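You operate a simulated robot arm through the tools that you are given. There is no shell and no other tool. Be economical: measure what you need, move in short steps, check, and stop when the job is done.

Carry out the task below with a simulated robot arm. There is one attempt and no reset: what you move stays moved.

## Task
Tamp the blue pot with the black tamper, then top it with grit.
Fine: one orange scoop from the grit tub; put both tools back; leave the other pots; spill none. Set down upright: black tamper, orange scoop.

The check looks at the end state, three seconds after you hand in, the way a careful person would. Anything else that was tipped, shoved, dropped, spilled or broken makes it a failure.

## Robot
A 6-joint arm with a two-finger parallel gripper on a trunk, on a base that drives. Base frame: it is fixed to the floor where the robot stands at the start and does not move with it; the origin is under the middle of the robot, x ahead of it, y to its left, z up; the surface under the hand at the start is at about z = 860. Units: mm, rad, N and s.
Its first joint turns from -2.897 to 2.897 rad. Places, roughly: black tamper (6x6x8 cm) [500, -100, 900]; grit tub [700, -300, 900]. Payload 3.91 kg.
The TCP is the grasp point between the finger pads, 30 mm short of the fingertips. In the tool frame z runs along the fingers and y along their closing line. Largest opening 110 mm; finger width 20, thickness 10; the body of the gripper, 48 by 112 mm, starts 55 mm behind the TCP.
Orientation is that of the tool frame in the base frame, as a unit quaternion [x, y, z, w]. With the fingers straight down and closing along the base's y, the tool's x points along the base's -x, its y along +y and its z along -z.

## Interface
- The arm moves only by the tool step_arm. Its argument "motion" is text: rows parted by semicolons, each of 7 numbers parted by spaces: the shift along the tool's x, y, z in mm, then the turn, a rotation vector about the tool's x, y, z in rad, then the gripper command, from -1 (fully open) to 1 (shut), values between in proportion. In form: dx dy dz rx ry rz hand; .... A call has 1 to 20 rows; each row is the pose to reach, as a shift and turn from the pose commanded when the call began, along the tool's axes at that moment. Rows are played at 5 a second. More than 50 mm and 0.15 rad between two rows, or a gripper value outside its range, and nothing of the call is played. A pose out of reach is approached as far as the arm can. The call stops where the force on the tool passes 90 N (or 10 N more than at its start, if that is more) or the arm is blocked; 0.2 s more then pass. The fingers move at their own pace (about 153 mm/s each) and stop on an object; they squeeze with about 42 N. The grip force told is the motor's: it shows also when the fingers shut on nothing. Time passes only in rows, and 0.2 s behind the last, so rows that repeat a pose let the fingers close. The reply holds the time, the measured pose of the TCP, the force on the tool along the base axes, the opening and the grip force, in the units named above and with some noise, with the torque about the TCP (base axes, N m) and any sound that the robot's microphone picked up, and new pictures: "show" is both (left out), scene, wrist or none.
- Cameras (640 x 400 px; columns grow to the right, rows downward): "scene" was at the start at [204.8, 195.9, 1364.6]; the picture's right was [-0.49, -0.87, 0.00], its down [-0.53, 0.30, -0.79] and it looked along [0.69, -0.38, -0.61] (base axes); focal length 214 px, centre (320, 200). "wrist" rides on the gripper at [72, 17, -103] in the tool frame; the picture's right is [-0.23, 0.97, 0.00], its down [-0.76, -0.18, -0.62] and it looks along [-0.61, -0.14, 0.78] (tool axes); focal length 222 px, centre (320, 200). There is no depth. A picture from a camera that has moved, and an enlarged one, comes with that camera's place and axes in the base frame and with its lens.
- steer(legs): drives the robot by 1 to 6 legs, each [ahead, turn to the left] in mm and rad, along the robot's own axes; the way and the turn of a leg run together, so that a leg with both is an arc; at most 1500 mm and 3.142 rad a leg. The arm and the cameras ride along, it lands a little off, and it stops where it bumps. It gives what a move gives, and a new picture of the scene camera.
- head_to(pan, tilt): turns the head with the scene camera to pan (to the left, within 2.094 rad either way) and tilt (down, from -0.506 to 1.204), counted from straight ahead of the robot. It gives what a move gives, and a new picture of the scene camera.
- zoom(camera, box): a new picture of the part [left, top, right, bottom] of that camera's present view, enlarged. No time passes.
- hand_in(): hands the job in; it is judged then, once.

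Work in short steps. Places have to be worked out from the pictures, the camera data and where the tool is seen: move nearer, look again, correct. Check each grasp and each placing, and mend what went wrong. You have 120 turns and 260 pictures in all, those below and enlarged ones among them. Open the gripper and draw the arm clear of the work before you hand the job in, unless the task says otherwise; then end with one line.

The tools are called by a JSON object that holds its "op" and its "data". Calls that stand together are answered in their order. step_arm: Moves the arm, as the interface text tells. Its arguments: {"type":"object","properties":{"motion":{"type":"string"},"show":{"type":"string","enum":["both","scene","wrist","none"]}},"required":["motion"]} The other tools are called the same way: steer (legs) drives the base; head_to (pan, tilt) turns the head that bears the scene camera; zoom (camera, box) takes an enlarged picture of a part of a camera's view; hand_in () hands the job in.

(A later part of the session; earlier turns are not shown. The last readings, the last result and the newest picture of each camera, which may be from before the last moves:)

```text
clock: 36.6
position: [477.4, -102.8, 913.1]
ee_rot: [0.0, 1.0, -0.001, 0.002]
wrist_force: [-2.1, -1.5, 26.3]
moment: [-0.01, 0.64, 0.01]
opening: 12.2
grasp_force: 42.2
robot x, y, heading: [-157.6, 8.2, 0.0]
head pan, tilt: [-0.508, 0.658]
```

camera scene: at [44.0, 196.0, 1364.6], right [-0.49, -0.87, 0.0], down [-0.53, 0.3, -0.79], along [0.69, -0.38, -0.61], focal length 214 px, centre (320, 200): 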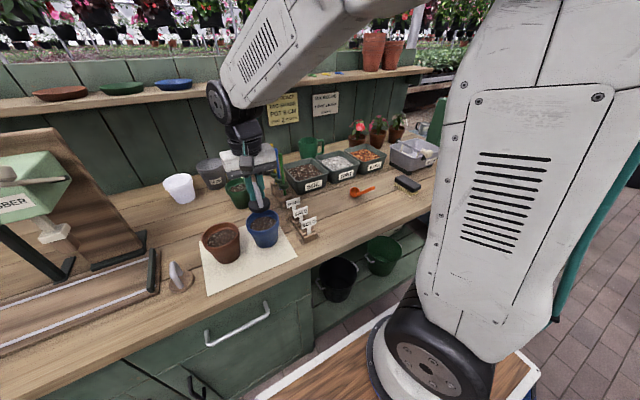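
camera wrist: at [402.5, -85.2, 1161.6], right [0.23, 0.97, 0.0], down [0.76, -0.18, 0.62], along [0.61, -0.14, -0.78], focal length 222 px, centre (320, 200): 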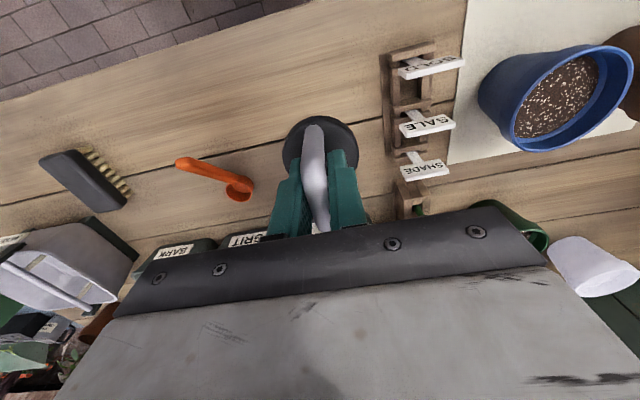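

Contact (26 N). I'll relieve 1 mm, open, and rise straight up.

{"op": "step_arm", "data": {"motion": "0 0 -1 0 0 0 1; 0 0 -1 0 0 0 0.5; 0 0 -1 0 0 0 0; 0 0 -1 0 0 0 -0.2; 0 0 -1 0 0 0 -0.2; 0 0 -30 0 0 0 -0.2; 0 0 -70 0 0 0 -0.2; 0 0 -110 0 0 0 -0.2; 0 0 -150 0 0 0 -0.2; 0 0 -150 0 0 0 -0.2", "show": "wrist"}}

{"op": "zoom", "data": {"camera": "scene", "box": [290, 165, 430, 250]}}

{"op": "zoom", "data": {"camera": "wrist", "box": [120, 100, 380, 240]}}

```text
clock: 38.8
position: [477.0, -101.1, 1063.0]
ee_rot: [0.0, 1.0, -0.001, 0.0]
wrist_force: [0.0, 0.7, -0.4]
moment: [0.0, -0.01, 0.01]
opening: 65.9
grasp_force: 0.1
robot x, y, heading: [-161.8, 0.2, -0.002]
head pan, tilt: [-0.508, 0.658]
camera wrist: at [402.9, -84.8, 1165.7], right [0.23, 0.97, 0.0], down [0.76, -0.18, 0.62], along [0.61, -0.14, -0.78], focal length 222 px, centre (320, 200)
```

wrist: 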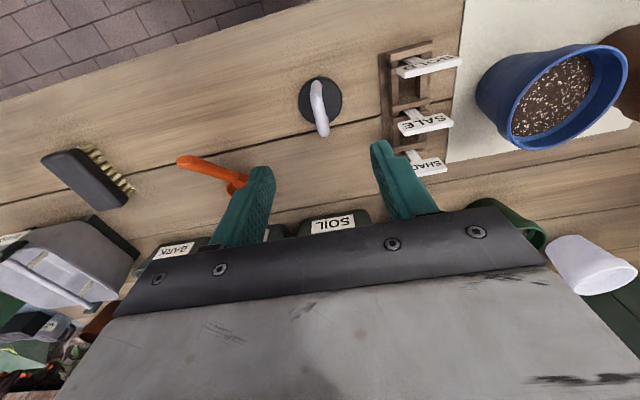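

```text
4.57 times, centred on (360, 208) of scene
camera zoom: at [44.1, 195.8, 1364.6], right [-0.49, -0.87, 0.0], down [-0.53, 0.3, -0.79], along [0.69, -0.38, -0.61], focal length 980 px, centre (137, 166)
```

zoom: 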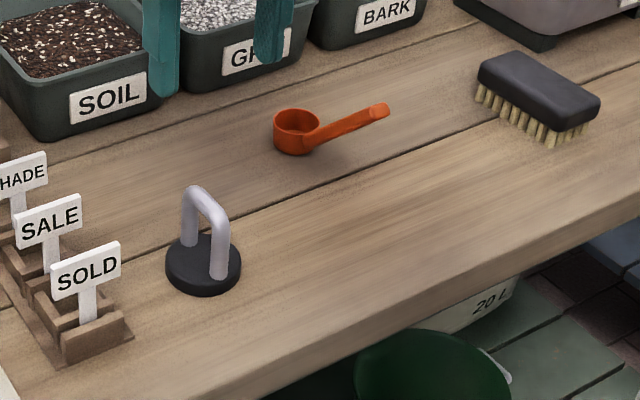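

```text
2.46 times, centred on (250, 170) of wrist
camera zoom: at [402.9, -84.8, 1165.7], right [0.23, 0.97, 0.0], down [0.76, -0.18, 0.62], along [0.61, -0.14, -0.78], focal length 547 px, centre (492, 274)
```

zoom: 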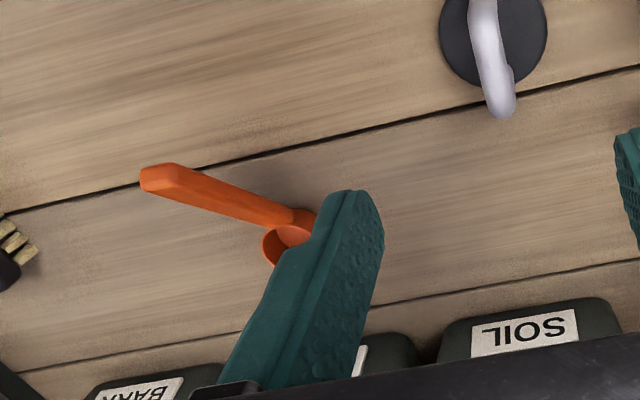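

The tamper is back upright at its spot. Triangulation suggests the scoop's handle rises toward the robot (tip high, near z≈950). I'll move the arm for closer views of the scoop.

{"op": "step_arm", "data": {"motion": "10 -40 0 0 0 0 -0.2; 20 -85 0 0 0 0 -0.2; 25 -130 0 0 0 0 -0.2; 30 -145 0 0 0 0 -0.2; 30 -145 0 0 0 0 -0.2", "show": "wrist"}}

{"op": "zoom", "data": {"camera": "wrist", "box": [220, 80, 400, 230]}}

{"op": "zoom", "data": {"camera": "scene", "box": [335, 165, 415, 215]}}

```text
clock: 40.0
position: [446.6, -246.9, 1062.5]
ee_rot: [0.0, 1.0, -0.001, 0.0]
wrist_force: [0.3, 0.3, -0.3]
moment: [-0.01, -0.04, 0.01]
opening: 66.0
grasp_force: 0.0
robot x, y, heading: [-160.0, 2.8, -0.002]
head pan, tilt: [-0.508, 0.658]
camera wrist: at [373.8, -230.3, 1165.8], right [0.23, 0.97, 0.0], down [0.76, -0.18, 0.62], along [0.61, -0.14, -0.78], focal length 222 px, centre (320, 200)
```

wrist: 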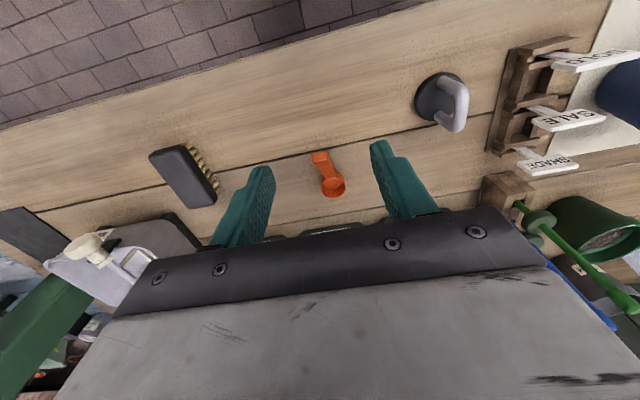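

```text
2.67 times, centred on (310, 155) of wrist
camera zoom: at [373.8, -230.3, 1165.8], right [0.23, 0.97, 0.0], down [0.76, -0.18, 0.62], along [0.61, -0.14, -0.78], focal length 592 px, centre (347, 320)
```

zoom: 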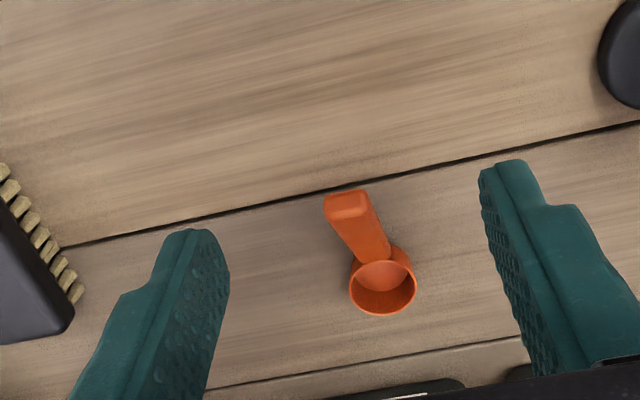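

```text
8.00 times, centred on (375, 190) of scene
camera zoom: at [44.0, 195.8, 1364.6], right [-0.49, -0.87, 0.0], down [-0.53, 0.3, -0.79], along [0.69, -0.38, -0.61], focal length 1716 px, centre (-120, 280)
```

zoom: 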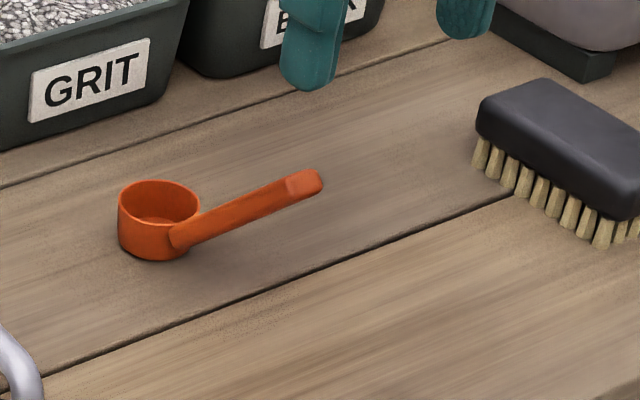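

Triangulation gives: cup rim centre ≈(571,-254,884), handle rising straight toward the robot at ~46° to its tip ≈(482,-255,950). I'll pitch the tool −45° so the fingers lie along the handle, hovering behind its tip.

{"op": "step_arm", "data": {"motion": "1 -1 11 0 -0.13 0 -0.2; 2 -3 22 0 -0.26 0 -0.2; 4 -4 33 0 -0.39 0 -0.2; 6 -5 44 0 -0.52 0 -0.2; 8 -6 55 0 -0.65 0 -0.2; 10 -7.6 66 0 -0.785 0 -0.2; 10 -7.6 66 0 -0.785 0 -0.2", "show": "both"}}

```text
clock: 41.6
position: [437.6, -253.9, 994.8]
ee_rot: [0.0, 0.924, -0.001, 0.384]
wrist_force: [0.3, -0.1, -0.1]
moment: [0.0, 0.01, 0.02]
opening: 66.2
grasp_force: 0.0
robot x, y, heading: [-159.0, -5.1, 0.005]
head pan, tilt: [-0.508, 0.658]
camera scene: at [44.0, 195.8, 1364.6], right [-0.49, -0.87, 0.0], down [-0.53, 0.3, -0.79], along [0.69, -0.38, -0.61], focal length 214 px, centre (320, 200)
camera wrist: at [312.1, -237.8, 1017.8], right [0.16, 0.97, 0.16], down [0.1, -0.18, 0.98], along [0.98, -0.14, -0.12], focal length 222 px, centre (320, 200)
```

scene: 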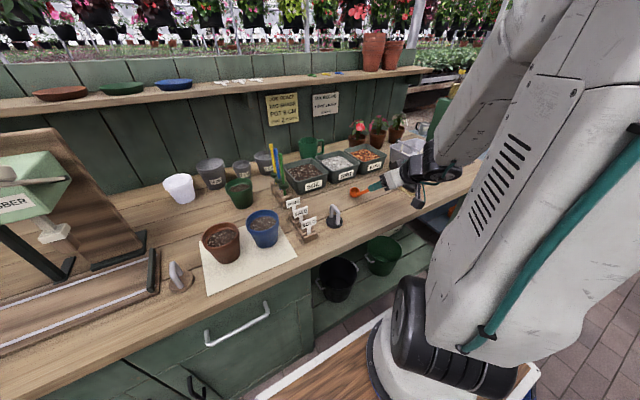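
wrist: 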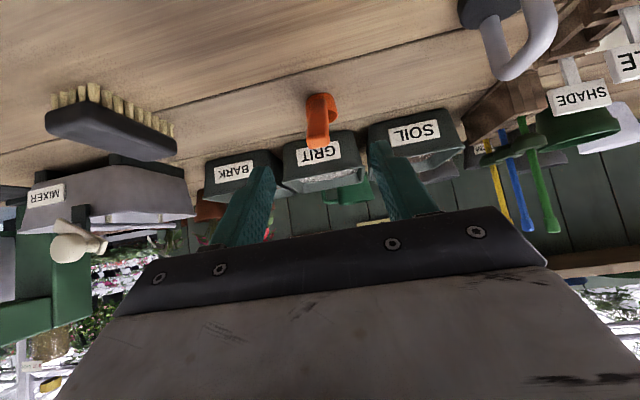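

The pose is reachable. I'll zoom to check the handle relative to the fingers.

{"op": "zoom", "data": {"camera": "wrist", "box": [240, 80, 420, 200]}}

{"op": "zoom", "data": {"camera": "scene", "box": [335, 165, 415, 215]}}

```text
3.33 times, centred on (330, 140) of wrist
camera zoom: at [312.1, -237.8, 1017.8], right [0.16, 0.97, 0.16], down [0.1, -0.18, 0.98], along [0.98, -0.14, -0.12], focal length 740 px, centre (287, 400)
```

zoom: 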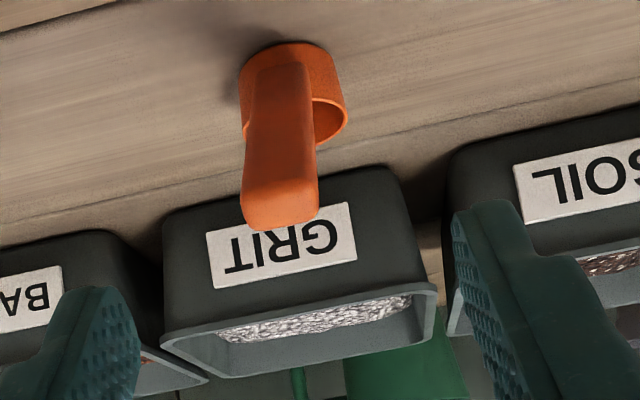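

```text
8.00 times, centred on (375, 190) of scene
camera zoom: at [44.0, 195.8, 1364.6], right [-0.49, -0.87, 0.0], down [-0.53, 0.3, -0.79], along [0.69, -0.38, -0.61], focal length 1716 px, centre (-120, 280)
```

zoom: 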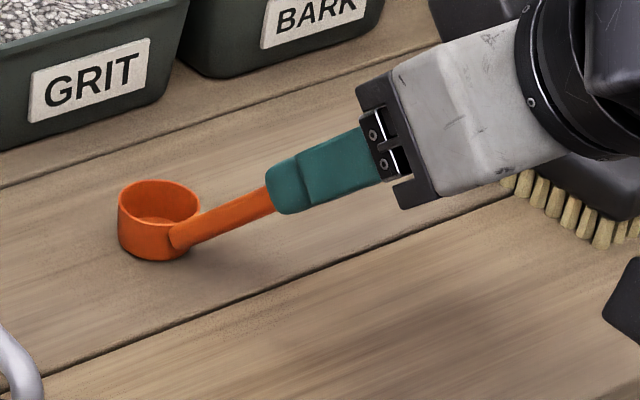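

The handle tip computes to (482,-256,950), centred between the fingers. I'll slide 98 mm forward along the handle, then close.

{"op": "step_arm", "data": {"motion": "0 -1 25 0 0 0 -0.2; 0 -1 50 0 0 0 -0.2; 0 -1 75 0 0 0 -0.2; 0 -1 98 0 0 0 -0.2; 0 -1 98 0 0 0 -0.2", "show": "wrist"}}

{"op": "zoom", "data": {"camera": "wrist", "box": [240, 80, 420, 200]}}

{"op": "zoom", "data": {"camera": "scene", "box": [335, 165, 415, 215]}}

```text
clock: 42.8
position: [507.3, -255.3, 926.3]
ee_rot: [-0.001, 0.924, 0.0, 0.383]
wrist_force: [0.6, -0.4, 0.6]
moment: [-0.02, 0.01, 0.01]
opening: 65.9
grasp_force: 0.1
robot x, y, heading: [-161.0, 0.4, -0.0]
head pan, tilt: [-0.508, 0.658]
camera wrist: at [381.6, -239.3, 948.4], right [0.16, 0.97, 0.16], down [0.1, -0.18, 0.98], along [0.98, -0.14, -0.12], focal length 222 px, centre (320, 200)
```

wrist: 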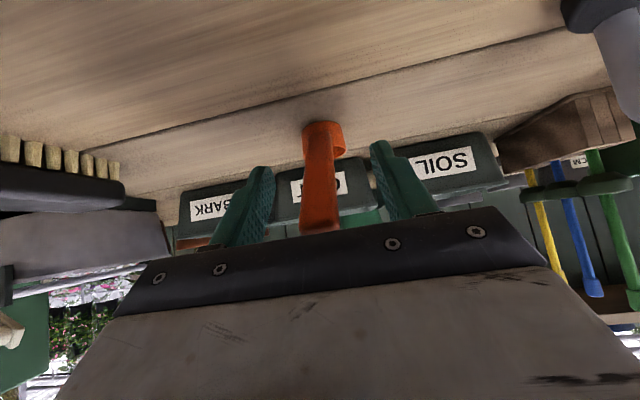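

```text
3.33 times, centred on (330, 140) of wrist
camera zoom: at [381.6, -239.3, 948.4], right [0.16, 0.97, 0.16], down [0.1, -0.18, 0.98], along [0.98, -0.14, -0.12], focal length 740 px, centre (287, 400)
```

zoom: 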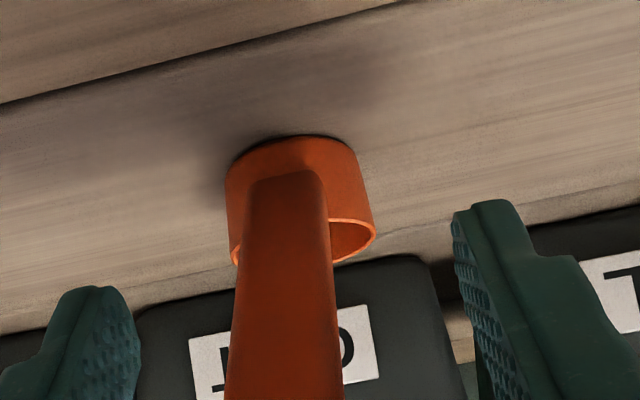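

```text
8.00 times, centred on (375, 190) of scene
camera zoom: at [44.0, 195.8, 1364.6], right [-0.49, -0.87, 0.0], down [-0.53, 0.3, -0.79], along [0.69, -0.38, -0.61], focal length 1716 px, centre (-120, 280)
```

zoom: 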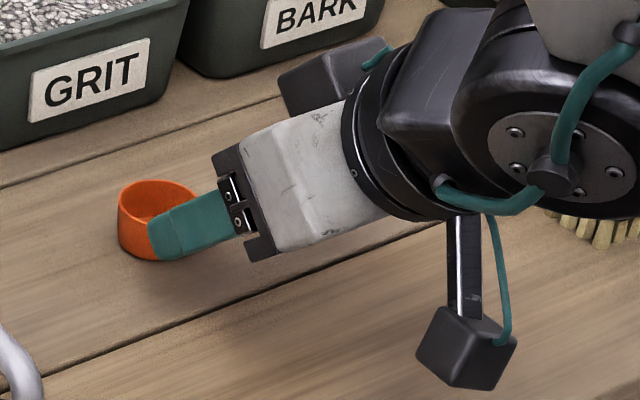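

Handle is centred between the fingers. Closing gradually.

{"op": "step_arm", "data": {"motion": "0 0 0 0 0 0 0.3; 0 0 0 0 0 0 0.6; 0 0 0 0 0 0 0.8; 0 0 0 0 0 0 1; 0 0 0 0 0 0 1; 0 0 0 0 0 0 1", "show": "none"}}

{"op": "zoom", "data": {"camera": "wrist", "box": [240, 80, 420, 200]}}

{"op": "zoom", "data": {"camera": "scene", "box": [335, 165, 415, 215]}}

```text
clock: 44.2
position: [507.7, -254.9, 925.4]
ee_rot: [0.0, 0.924, -0.001, 0.383]
wrist_force: [0.0, 1.2, 0.1]
moment: [0.02, -0.03, 0.04]
opening: 18.1
grasp_force: 41.5
robot x, y, heading: [-157.6, 2.4, 0.001]
head pan, tilt: [-0.508, 0.658]
```

```text
3.33 times, centred on (330, 140) of wrist
camera zoom: at [381.4, -239.3, 948.5], right [0.16, 0.97, 0.16], down [0.1, -0.18, 0.98], along [0.98, -0.14, -0.12], focal length 740 px, centre (287, 400)
```

zoom: 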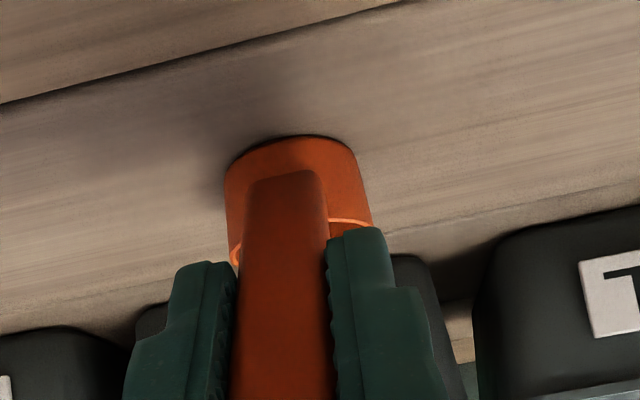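

```text
8.00 times, centred on (375, 190) of scene
camera zoom: at [44.0, 195.8, 1364.6], right [-0.49, -0.87, 0.0], down [-0.53, 0.3, -0.79], along [0.69, -0.38, -0.61], focal length 1716 px, centre (-120, 280)
```

zoom: 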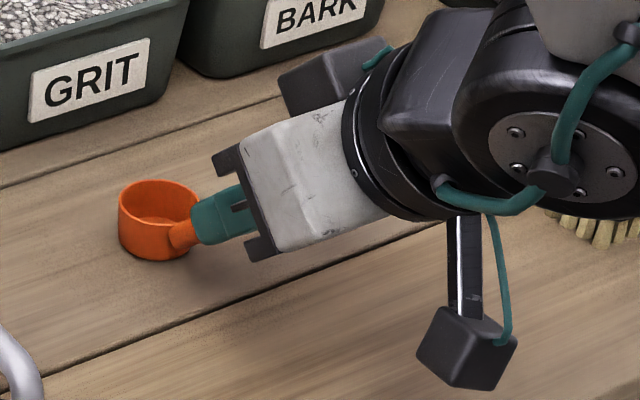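

Gripped (18 mm wide). I'll lift slowly straight up 130 mm.

{"op": "step_arm", "data": {"motion": "-1.5 0 -1.5 0 0 0 1; -4 0 -4 0 0 0 1; -8 0 -8 0 0 0 1; -14 0 -14 0 0 0 1; -22 0 -22 0 0 0 1; -30 0 -30 0 0 0 1; -40 0 -40 0 0 0 1; -50 0 -50 0 0 0 1; -60 0 -60 0 0 0 1; -70 0 -70 0 0 0 1; -80 0 -80 0 0 0 1; -88 0 -88 0 0 0 1; -92 0 -92 0 0 0 1; -92 0 -92 0 0 0 1", "show": "both"}}

{"op": "zoom", "data": {"camera": "scene", "box": [315, 120, 415, 200]}}

{"op": "zoom", "data": {"camera": "wrist", "box": [200, 50, 440, 200]}}

```text
clock: 47.2
position: [505.7, -256.5, 1057.3]
ee_rot: [0.0, 0.924, -0.001, 0.382]
wrist_force: [-0.4, 0.0, -0.4]
moment: [-0.01, 0.01, -0.03]
opening: 18.2
grasp_force: 41.9
robot x, y, heading: [-162.2, 4.4, -0.004]
head pan, tilt: [-0.508, 0.658]
camera scene: at [44.0, 195.8, 1364.6], right [-0.49, -0.87, 0.0], down [-0.53, 0.3, -0.79], along [0.69, -0.38, -0.61], focal length 214 px, centre (320, 200)
camera wrist: at [380.7, -239.4, 1079.7], right [0.16, 0.97, 0.16], down [0.1, -0.18, 0.98], along [0.98, -0.14, -0.12], focal length 222 px, centre (320, 200)
```

scene: 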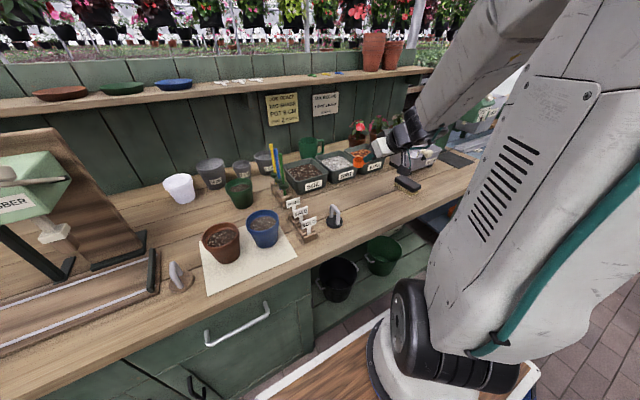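
wrist: 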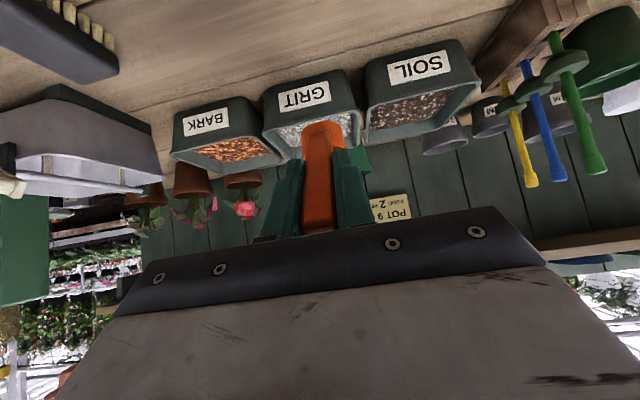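

```text
5.00 times, centred on (365, 160) of scene
camera zoom: at [44.0, 195.8, 1364.6], right [-0.49, -0.87, 0.0], down [-0.53, 0.3, -0.79], along [0.69, -0.38, -0.61], focal length 1072 px, centre (95, 400)
```

zoom: 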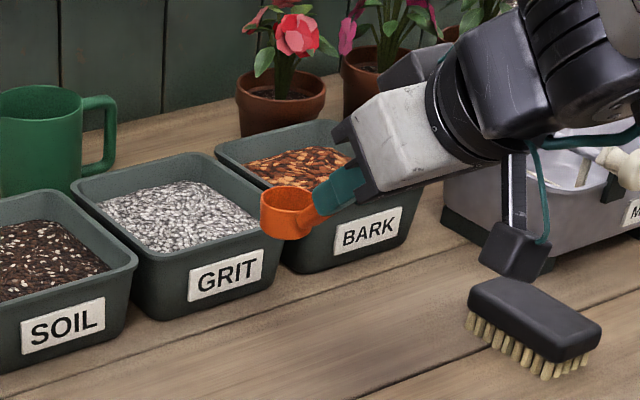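

```text
2.67 times, centred on (320, 125) of wrist
camera zoom: at [380.7, -239.4, 1079.7], right [0.16, 0.97, 0.16], down [0.1, -0.18, 0.98], along [0.98, -0.14, -0.12], focal length 592 px, centre (320, 400)
```

zoom: 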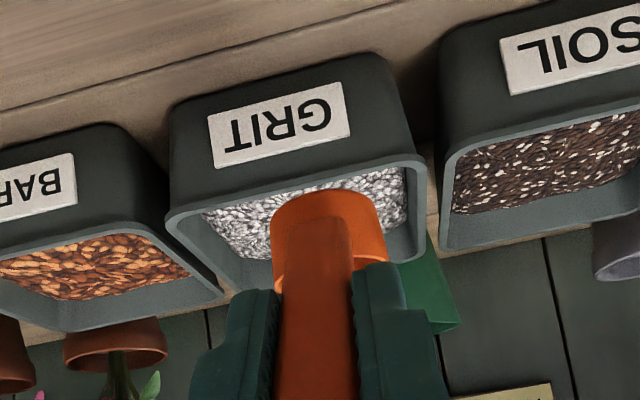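

Scoop is held level, empty. The grit tub spans about x 690–832, y −204…−350, rim z≈922, which is near the reach limit, so I'll drive forward 80 mm.

{"op": "steer", "data": {"legs": [[80, 0]]}}

{"op": "zoom", "data": {"camera": "scene", "box": [320, 130, 460, 220]}}

{"op": "zoom", "data": {"camera": "wrist", "box": [200, 50, 440, 200]}}

```text
clock: 48.3
position: [586.0, -255.8, 1057.9]
ee_rot: [-0.001, 0.923, 0.0, 0.384]
wrist_force: [0.2, 0.0, -0.8]
moment: [0.02, 0.0, -0.01]
opening: 18.0
grasp_force: 41.9
robot x, y, heading: [-77.2, 4.6, 0.002]
head pan, tilt: [-0.508, 0.658]
camera scene: at [124.3, 195.7, 1364.6], right [-0.49, -0.87, 0.0], down [-0.53, 0.3, -0.79], along [0.69, -0.39, -0.61], focal length 214 px, centre (320, 200)
```

scene: 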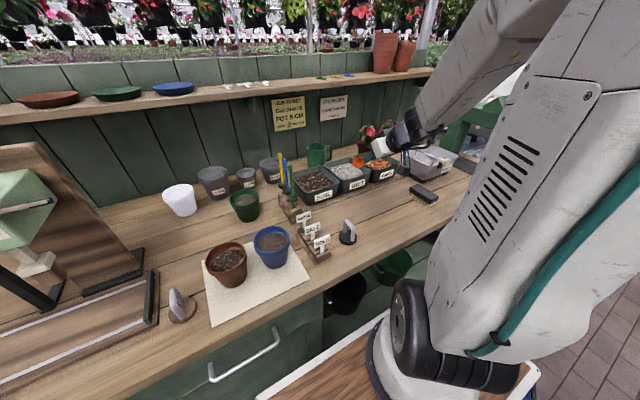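

```text
4.44 times, centred on (390, 175) of scene
camera zoom: at [124.3, 195.7, 1364.6], right [-0.49, -0.87, 0.0], down [-0.53, 0.3, -0.79], along [0.69, -0.39, -0.61], focal length 953 px, centre (9, 311)
```

zoom: 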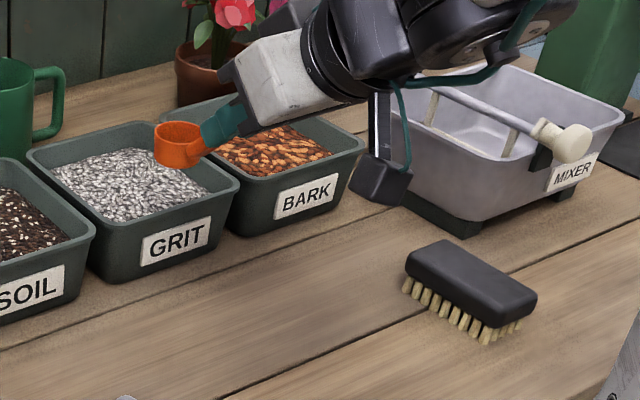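

```text
2.67 times, centred on (320, 125) of wrist
camera zoom: at [460.9, -239.0, 1079.6], right [0.16, 0.97, 0.16], down [0.1, -0.18, 0.98], along [0.98, -0.14, -0.12], focal length 592 px, centre (320, 400)
```

zoom: 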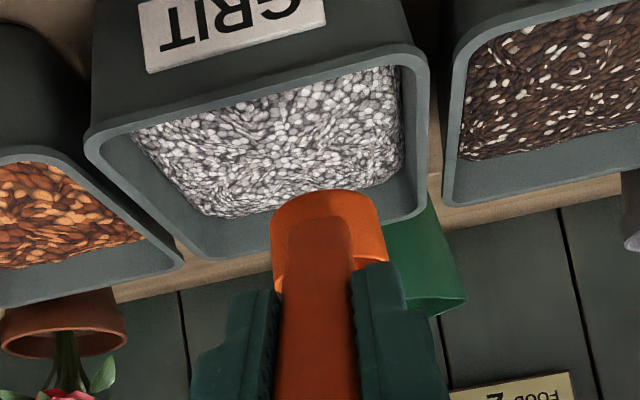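

Refined: tub near wall x≈683, far ≈840, y≈−205…−356, grit surface z≈900, rim ≈922. I'll move the scoop over the tub while tilting its mouth forward 50°.

{"op": "step_arm", "data": {"motion": "-13 -3 13 0 0.10 0 1; -26 -6 26 0 0.21 0 1; -39 -9 39 0 0.32 0 1; -53 -12 53 0 0.43 0 1; -67 -16 67 0 0.54 0 1; -81 -19 81 0 0.65 0 1; -94 -22 94 0 0.76 0 1; -106 -25 106 0 0.873 0 1; -106 -25 106 0 0.873 0 1", "show": "both"}}

{"op": "zoom", "data": {"camera": "scene", "box": [290, 110, 430, 210]}}

{"op": "zoom", "data": {"camera": "wrist", "box": [200, 60, 440, 210]}}

```text
clock: 50.3
position: [735.8, -280.5, 1057.1]
ee_rot: [-0.001, 0.999, -0.001, -0.044]
wrist_force: [-0.2, -0.2, -1.2]
moment: [-0.04, 0.0, -0.03]
opening: 18.3
grasp_force: 42.3
robot x, y, heading: [-79.5, 5.0, -0.001]
head pan, tilt: [-0.508, 0.658]
camera scene: at [124.2, 195.7, 1364.6], right [-0.49, -0.87, 0.0], down [-0.53, 0.3, -0.79], along [0.69, -0.39, -0.61], focal length 214 px, centre (320, 200)
camera wrist: at [672.3, -263.7, 1166.9], right [0.23, 0.97, -0.02], down [0.81, -0.18, 0.55], along [0.54, -0.14, -0.83], focal length 222 px, centre (320, 200)
```

scene: 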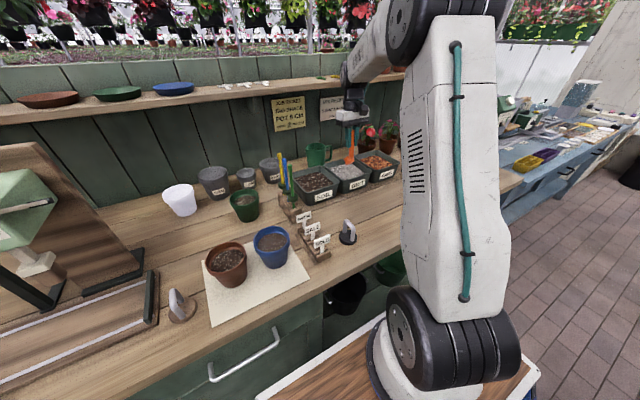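
wrist: 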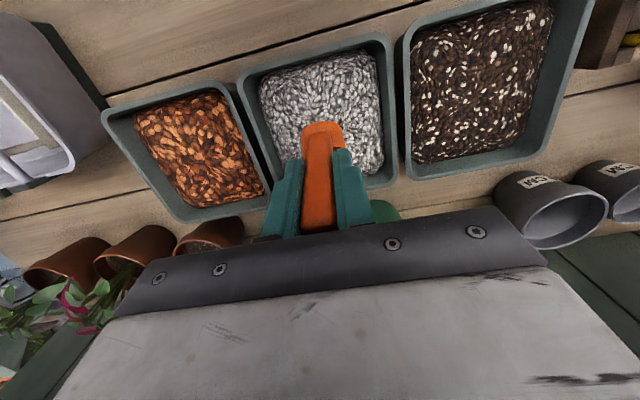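

```text
4.00 times, centred on (360, 160) of scene
camera zoom: at [124.2, 195.7, 1364.6], right [-0.49, -0.87, 0.0], down [-0.53, 0.3, -0.79], along [0.69, -0.39, -0.61], focal length 858 px, centre (160, 360)
```

zoom: 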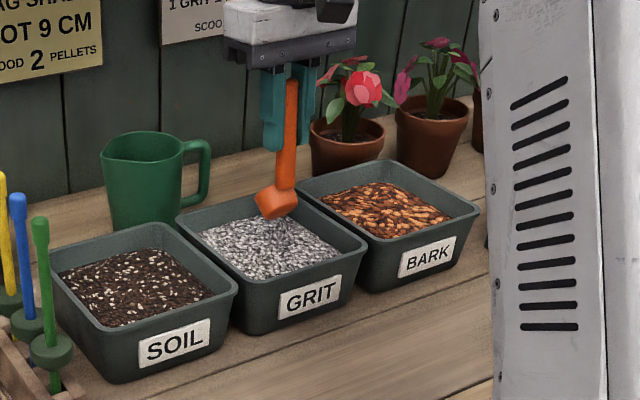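

```text
2.67 times, centred on (320, 135) of wrist
camera zoom: at [672.3, -263.7, 1166.9], right [0.23, 0.97, -0.02], down [0.81, -0.18, 0.55], along [0.54, -0.14, -0.83], focal length 592 px, centre (320, 373)
```

zoom: 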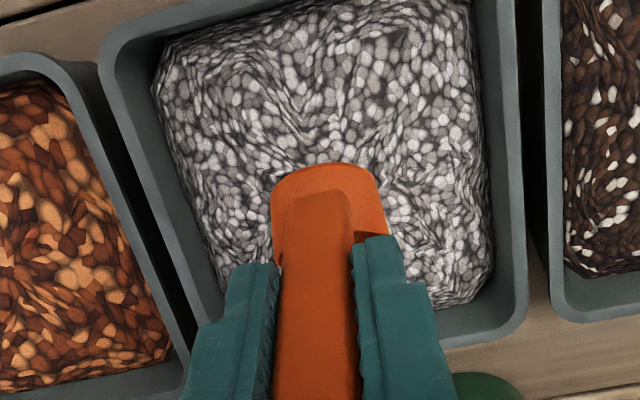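

The cup is well centred over the grit. I'll lower it, still tilted, in small steps into the grit while watching force.

{"op": "step_arm", "data": {"motion": "3 0.5 12 0 0 0 1; 3 0.5 26 0 0 0 1; 2.5 0.5 40 0 0 0 1; 2 0.5 52 0 0 0 1; 1.5 0.5 58 0 0 0 1; 1 0.5 64 0 0 0 1; 1 0.5 64 0 0 0 1", "show": "none"}}

{"op": "zoom", "data": {"camera": "scene", "box": [310, 130, 400, 200]}}

{"op": "zoom", "data": {"camera": "wrist", "box": [200, 60, 440, 210]}}

```text
clock: 51.9
position: [728.6, -279.8, 995.1]
ee_rot: [-0.001, 0.999, -0.001, -0.043]
wrist_force: [-0.9, -0.2, -0.7]
moment: [0.0, -0.01, -0.02]
opening: 18.5
grasp_force: 42.1
robot x, y, heading: [-81.3, 4.0, -0.001]
head pan, tilt: [-0.508, 0.658]
```

```text
5.71 times, centred on (355, 165) of scene
camera zoom: at [124.3, 195.7, 1364.6], right [-0.49, -0.87, 0.0], down [-0.53, 0.3, -0.79], along [0.69, -0.39, -0.61], focal length 1226 px, centre (120, 400)
```

zoom: 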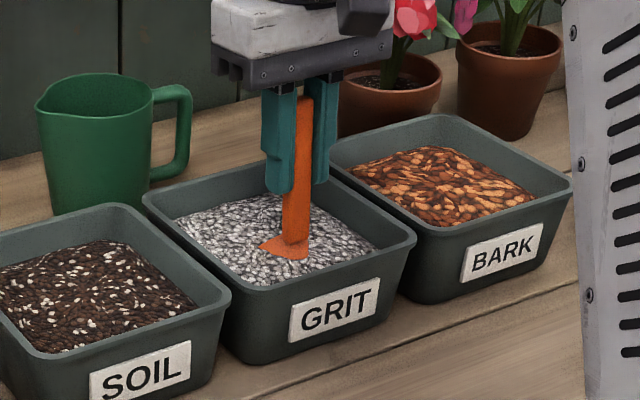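

```text
2.67 times, centred on (320, 135) of wrist
camera zoom: at [665.3, -263.1, 1103.3], right [0.23, 0.97, -0.02], down [0.81, -0.18, 0.55], along [0.54, -0.14, -0.83], focal length 592 px, centre (320, 373)
```

zoom: 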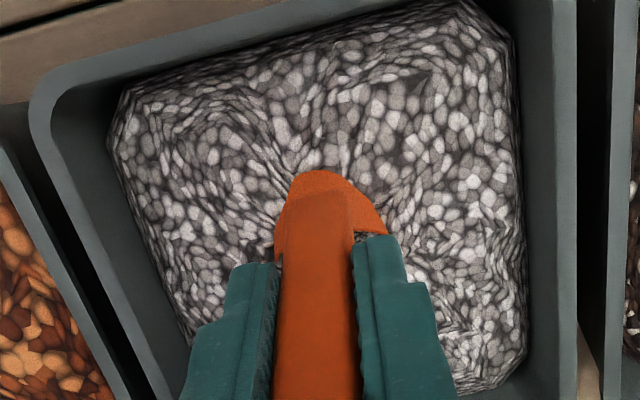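

No resistance; the cup sinks in freely. I'll dig to z≈873 and roll the cup level inside the grit.

{"op": "step_arm", "data": {"motion": "-0.9 0 10 0 0 0 1; -2 0 18.9 0 0 0 1; 2 0 20.6 0 -0.125 0 1; 7 0 23.8 0 -0.25 0 1; 11.1 0 28.6 0 -0.374 0 1; 14.6 0 34.8 0 -0.499 0 1; 17.2 0 42.2 0 -0.624 0 1; 20.2 0 50.9 0 -0.749 0 1; 22.9 0 60.8 0 -0.873 0 1; 22.9 0 60.8 0 -0.873 0 1", "show": "none"}}

{"op": "zoom", "data": {"camera": "scene", "box": [310, 130, 400, 200]}}

{"op": "zoom", "data": {"camera": "wrist", "box": [200, 60, 440, 210]}}

```text
clock: 54.1
position: [701.6, -279.8, 935.7]
ee_rot: [0.0, 0.924, -0.001, 0.382]
wrist_force: [-0.3, -1.3, -1.1]
moment: [0.01, 0.04, 0.0]
opening: 18.4
grasp_force: 42.2
robot x, y, heading: [-84.2, 1.0, -0.0]
head pan, tilt: [-0.508, 0.658]
```

```text
5.71 times, centred on (355, 165) of scene
camera zoom: at [124.3, 195.7, 1364.6], right [-0.49, -0.87, 0.0], down [-0.53, 0.3, -0.79], along [0.69, -0.39, -0.61], focal length 1226 px, centre (120, 400)
```

zoom: 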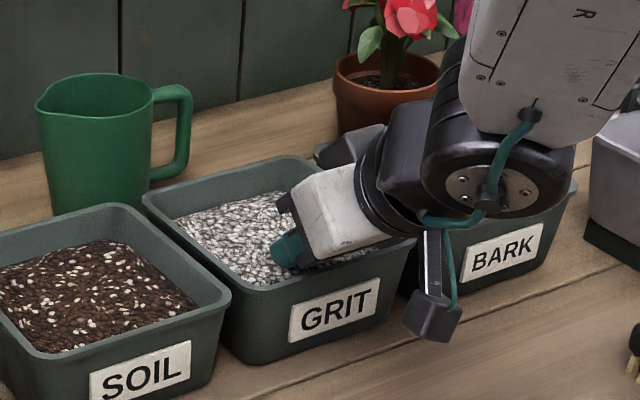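

```text
2.67 times, centred on (320, 135) of wrist
camera zoom: at [576.1, -263.7, 957.2], right [0.16, 0.97, 0.16], down [0.1, -0.18, 0.98], along [0.98, -0.14, -0.12], focal length 592 px, centre (320, 373)
```

zoom: 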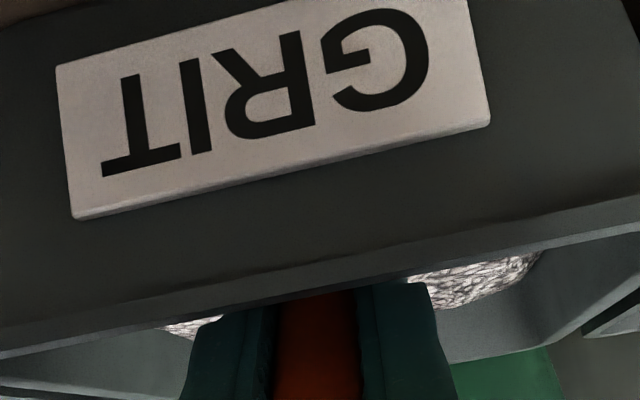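

The cup is level below the grit surface with no wall contact. Lifting slowly, straight up.

{"op": "step_arm", "data": {"motion": "-1.5 0 -1.5 0 0 0 1; -4 0 -4 0 0 0 1; -8 0 -8 0 0 0 1; -13 0 -13 0 0 0 1; -18 0 -18 0 0 0 1; -24 0 -24 0 0 0 1; -30 0 -30 0 0 0 1; -37 0 -37 0 0 0 1; -44 0 -44 0 0 0 1; -51 0 -51 0 0 0 1; -58 0 -58 0 0 0 1; -64 0 -64 0 0 0 1; -68 0 -68 0 0 0 1; -70 0 -70 0 0 0 1; -70 0 -70 0 0 0 1", "show": "wrist"}}

{"op": "zoom", "data": {"camera": "scene", "box": [310, 120, 400, 190]}}

```text
clock: 57.3
position: [701.6, -279.8, 1034.2]
ee_rot: [0.0, 0.924, 0.0, 0.383]
wrist_force: [-0.2, -0.5, -0.4]
moment: [0.01, 0.03, -0.03]
opening: 18.6
grasp_force: 41.8
robot x, y, heading: [-83.4, 0.3, 0.001]
head pan, tilt: [-0.508, 0.658]
camera wrist: at [576.1, -263.9, 1056.7], right [0.16, 0.97, 0.16], down [0.1, -0.18, 0.98], along [0.98, -0.14, -0.12], focal length 222 px, centre (320, 200)
```

wrist: 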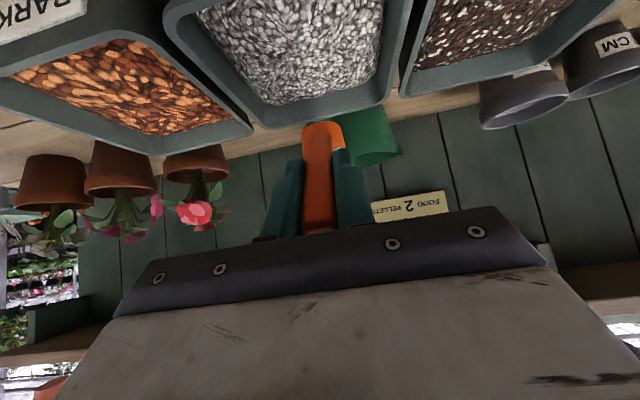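

```text
5.71 times, centred on (355, 155) of scene
camera zoom: at [124.3, 195.7, 1364.6], right [-0.49, -0.87, 0.0], down [-0.53, 0.3, -0.79], along [0.69, -0.39, -0.61], focal length 1226 px, centre (120, 457)
```

zoom: 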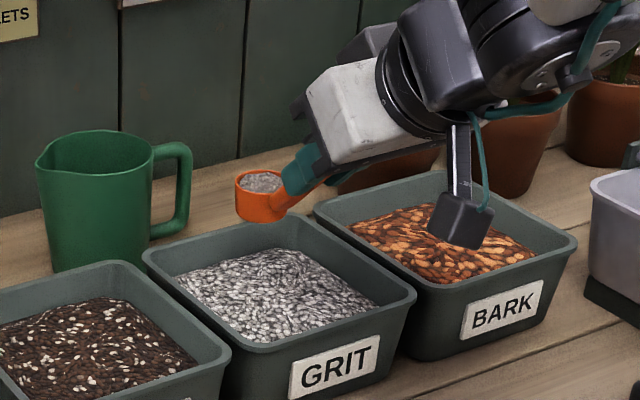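

The scoop is full and level. I'll back the base up 80 mm so the level cup can be brought over the pot within reach.

{"op": "steer", "data": {"legs": [[-80, 0]]}}

{"op": "zoom", "data": {"camera": "scene", "box": [310, 120, 400, 190]}}

```text
clock: 58.3
position: [619.7, -280.9, 1035.5]
ee_rot: [0.0, 0.924, -0.001, 0.383]
wrist_force: [0.9, -0.6, -0.8]
moment: [0.03, 0.01, 0.0]
opening: 18.5
grasp_force: 41.5
robot x, y, heading: [-156.6, 5.4, -0.001]
head pan, tilt: [-0.508, 0.658]
camera scene: at [43.7, 195.7, 1364.6], right [-0.49, -0.87, 0.0], down [-0.53, 0.3, -0.79], along [0.69, -0.39, -0.61], focal length 214 px, centre (320, 200)
```

scene: 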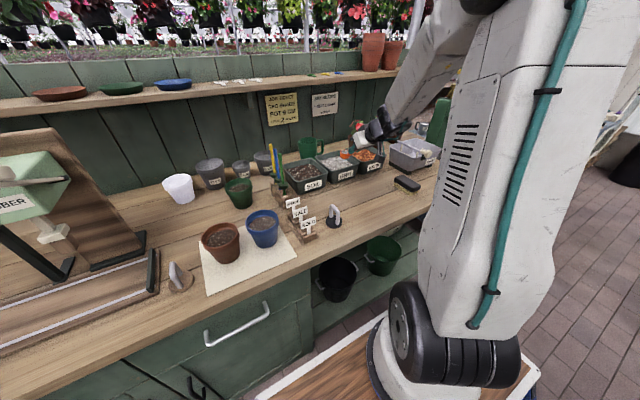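

```text
5.71 times, centred on (355, 155) of scene
camera zoom: at [43.7, 195.7, 1364.6], right [-0.49, -0.87, 0.0], down [-0.53, 0.3, -0.79], along [0.69, -0.39, -0.61], focal length 1226 px, centre (120, 457)
```

zoom: 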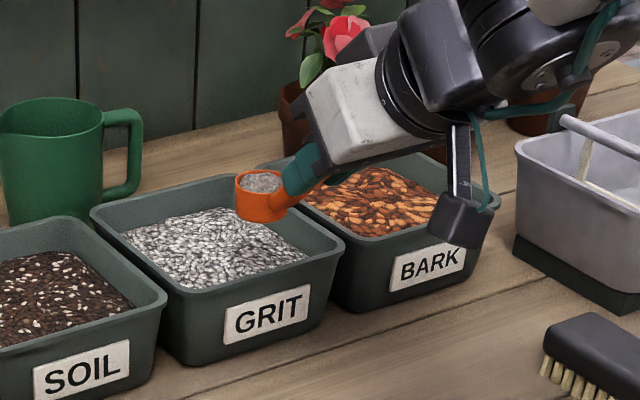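

Still full. Now I'll retract toward the robot at gentle speed, slightly raising.

{"op": "step_arm", "data": {"motion": "2 0 -2.6 0 0 0 1; 6 0 -8 0 0 0 1; 12 0 -16 0 0 0 1; 20 0 -26.5 0 0 0 1; 29 0 -38.4 0 0 0 1; 38 0 -50.3 0 0 0 1; 47 0 -62.2 0 0 0 1; 56 0 -74 0 0 0 1; 65 0 -86 0 0 0 1; 74 0 -98 0 0 0 1; 83 0 -110 0 0 0 1; 91 0 -120 0 0 0 1; 99 0 -131 0 0 0 1; 105 0 -139 0 0 0 1; 108.5 0 -143.5 0 0 0 1; 109.6 0 -145 0 0 0 1; 109.6 0 -145 0 0 0 1", "show": "none"}}

{"op": "zoom", "data": {"camera": "scene", "box": [310, 120, 430, 210]}}

```text
clock: 61.9
position: [440.6, -279.6, 1059.1]
ee_rot: [-0.001, 0.924, 0.0, 0.383]
wrist_force: [0.7, -0.3, -0.8]
moment: [-0.01, 0.06, 0.0]
opening: 18.1
grasp_force: 42.0
robot x, y, heading: [-159.9, 3.4, 0.005]
head pan, tilt: [-0.508, 0.658]
```

```text
4.44 times, centred on (370, 165) of scene
camera zoom: at [43.7, 195.7, 1364.6], right [-0.49, -0.87, 0.0], down [-0.53, 0.3, -0.79], along [0.69, -0.39, -0.61], focal length 953 px, centre (98, 356)
```

zoom: 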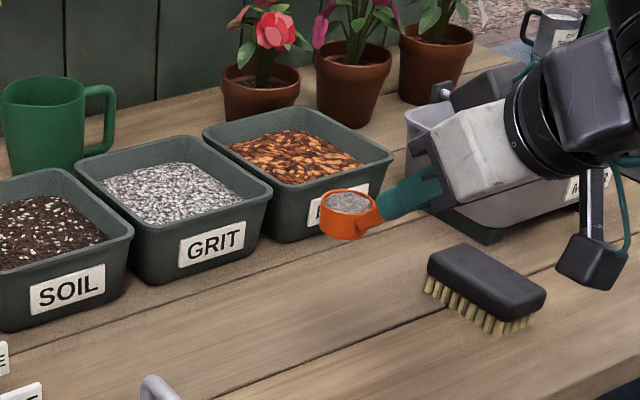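

Level and full. Now moving in +y toward the pot, first half.

{"op": "step_arm", "data": {"motion": "0 2 0 0 0 0 1; 0 6 0 0 0 0 1; 0 13 0 0 0 0 1; 0 22 0 0 0 0 1; 0 33 0 0 0 0 1; 0 45 0 0 0 0 1; 0 58 0 0 0 0 1; 0 72 0 0 0 0 1; 0 86 0 0 0 0 1; 0 100 0 0 0 0 1; 0 114 0 0 0 0 1; 0 128 0 0 0 0 1; 0 142 0 0 0 0 1; 0 156 0 0 0 0 1; 0 169 0 0 0 0 1; 0 180 0 0 0 0 1; 0 189 0 0 0 0 1; 0 196 0 0 0 0 1; 0 200 0 0 0 0 1; 0 201 0 0 0 0 1", "show": "scene"}}

{"op": "step_arm", "data": {"motion": "0 2 0 0 0 0 1; 0 6 0 0 0 0 1; 0 13 0 0 0 0 1; 0 22 0 0 0 0 1; 0 33 0 0 0 0 1; 0 45 0 0 0 0 1; 0 58 0 0 0 0 1; 0 72 0 0 0 0 1; 0 86 0 0 0 0 1; 0 100 0 0 0 0 1; 0 114 0 0 0 0 1; 0 128 0 0 0 0 1; 0 142 0 0 0 0 1; 0 156 0 0 0 0 1; 0 169 0 0 0 0 1; 0 180 0 0 0 0 1; 0 189 0 0 0 0 1; 0 196 0 0 0 0 1; 0 200 0 0 0 0 1; 0 201 0 0 0 0 1", "show": "both"}}

{"op": "zoom", "data": {"camera": "scene", "box": [200, 150, 340, 260]}}

{"op": "zoom", "data": {"camera": "wrist", "box": [200, 20, 440, 200]}}

```text
clock: 66.1
position: [463.3, -87.1, 1080.2]
ee_rot: [0.0, 0.924, 0.0, 0.383]
wrist_force: [0.6, -0.5, -0.5]
moment: [-0.01, 0.02, 0.03]
opening: 18.6
grasp_force: 41.8
out of reach, approached as far as the arm can: row 11, 12, 13, 14, 15, 16, 17, 18, 19, 20
robot x, y, heading: [-159.1, 5.6, -0.002]
head pan, tilt: [-0.508, 0.658]
camera scene: at [43.7, 195.8, 1364.6], right [-0.49, -0.87, 0.0], down [-0.53, 0.3, -0.79], along [0.69, -0.39, -0.61], focal length 214 px, centre (320, 200)
```

scene: 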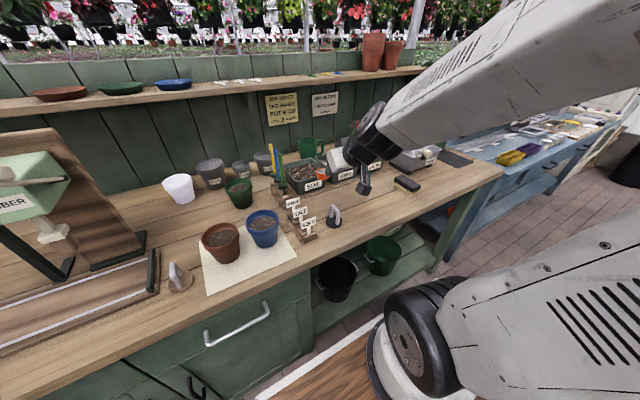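

```text
clock: 70.3
position: [464.1, 113.6, 1079.8]
ee_rot: [0.0, 0.924, -0.001, 0.382]
wrist_force: [1.0, 0.0, 0.0]
moment: [0.02, 0.06, 0.0]
opening: 18.5
grasp_force: 41.9
out of reach, approached as far as the arm can: row 4, 5, 6, 7, 8, 9, 10
robot x, y, heading: [-162.7, 0.6, -0.003]
head pan, tilt: [-0.508, 0.658]
camera scene: at [43.7, 195.8, 1364.6], right [-0.49, -0.87, 0.0], down [-0.53, 0.3, -0.79], along [0.69, -0.39, -0.61], focal length 214 px, centre (320, 200)
camera wrist: at [339.1, 129.7, 1101.2], right [0.16, 0.97, 0.16], down [0.1, -0.18, 0.98], along [0.98, -0.14, -0.12], focal length 222 px, centre (320, 200)
```

scene: 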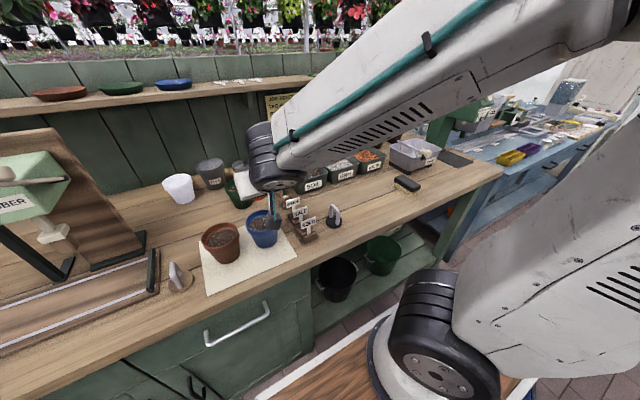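
wrist: 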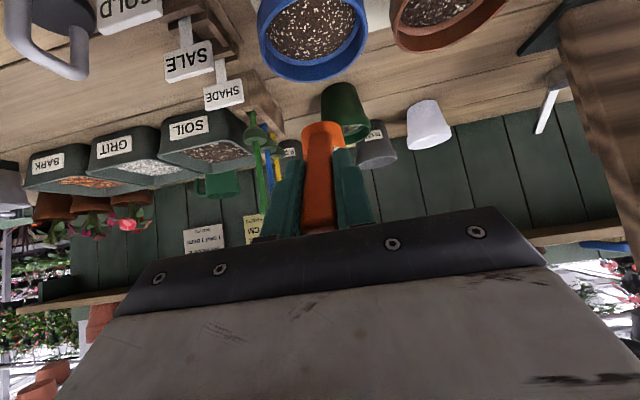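

```text
3.64 times, centred on (270, 205) of scene
camera zoom: at [43.7, 195.8, 1364.6], right [-0.49, -0.87, 0.0], down [-0.53, 0.3, -0.79], along [0.69, -0.39, -0.61], focal length 780 px, centre (502, 182)
```

zoom: 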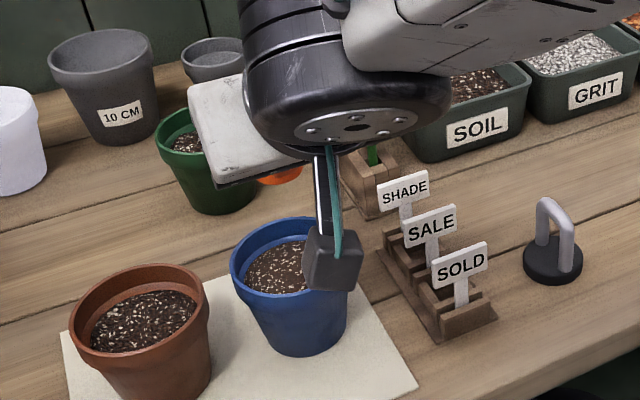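

```text
2.22 times, centred on (320, 110) of wrist
camera zoom: at [339.1, 129.7, 1101.2], right [0.16, 0.97, 0.16], down [0.1, -0.18, 0.98], along [0.98, -0.14, -0.12], focal length 494 px, centre (320, 400)
```

zoom: 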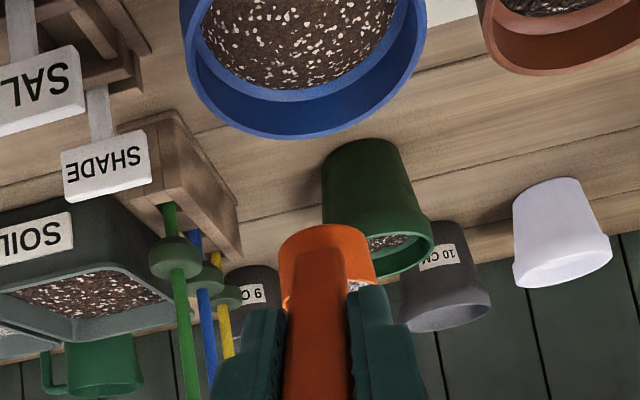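

The arm came too near its inner limit (TCP x held at ~464). I'll check the cup's contents, then back the base up a further 80 mm for room.

{"op": "zoom", "data": {"camera": "wrist", "box": [290, 110, 350, 150]}}

{"op": "zoom", "data": {"camera": "scene", "box": [230, 170, 330, 250]}}

{"op": "zoom", "data": {"camera": "scene", "box": [280, 170, 420, 250]}}

```text
10.00 times, centred on (320, 130) of wrist
camera zoom: at [339.1, 129.7, 1101.2], right [0.16, 0.97, 0.16], down [0.1, -0.18, 0.98], along [0.98, -0.14, -0.12], focal length 2221 px, centre (320, 900)
```

zoom: 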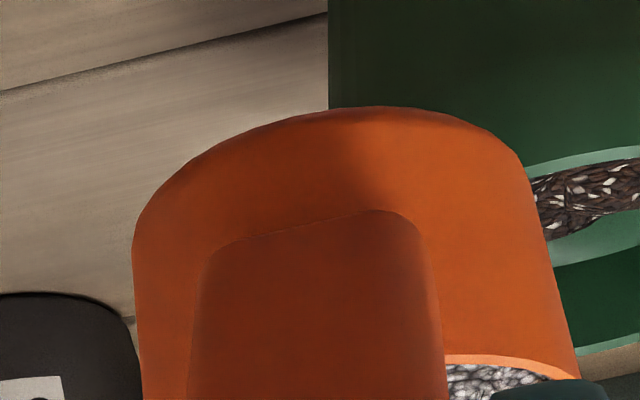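

```text
5.00 times, centred on (280, 210) of scene
camera zoom: at [43.7, 195.8, 1364.6], right [-0.49, -0.87, 0.0], down [-0.53, 0.3, -0.79], along [0.69, -0.39, -0.61], focal length 1072 px, centre (520, 150)
```

zoom: 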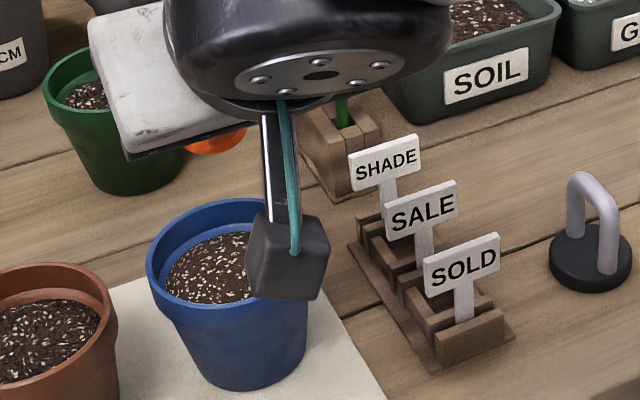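

```text
4.57 times, centred on (350, 210) of scene
camera zoom: at [43.7, 195.8, 1364.6], right [-0.49, -0.87, 0.0], down [-0.53, 0.3, -0.79], along [0.69, -0.39, -0.61], focal length 980 px, centre (183, 154)
```

zoom: 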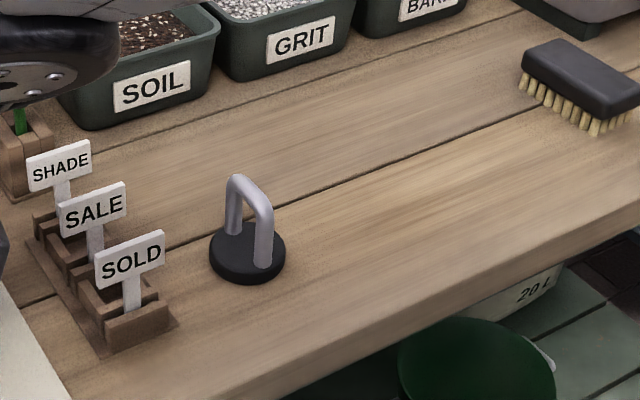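

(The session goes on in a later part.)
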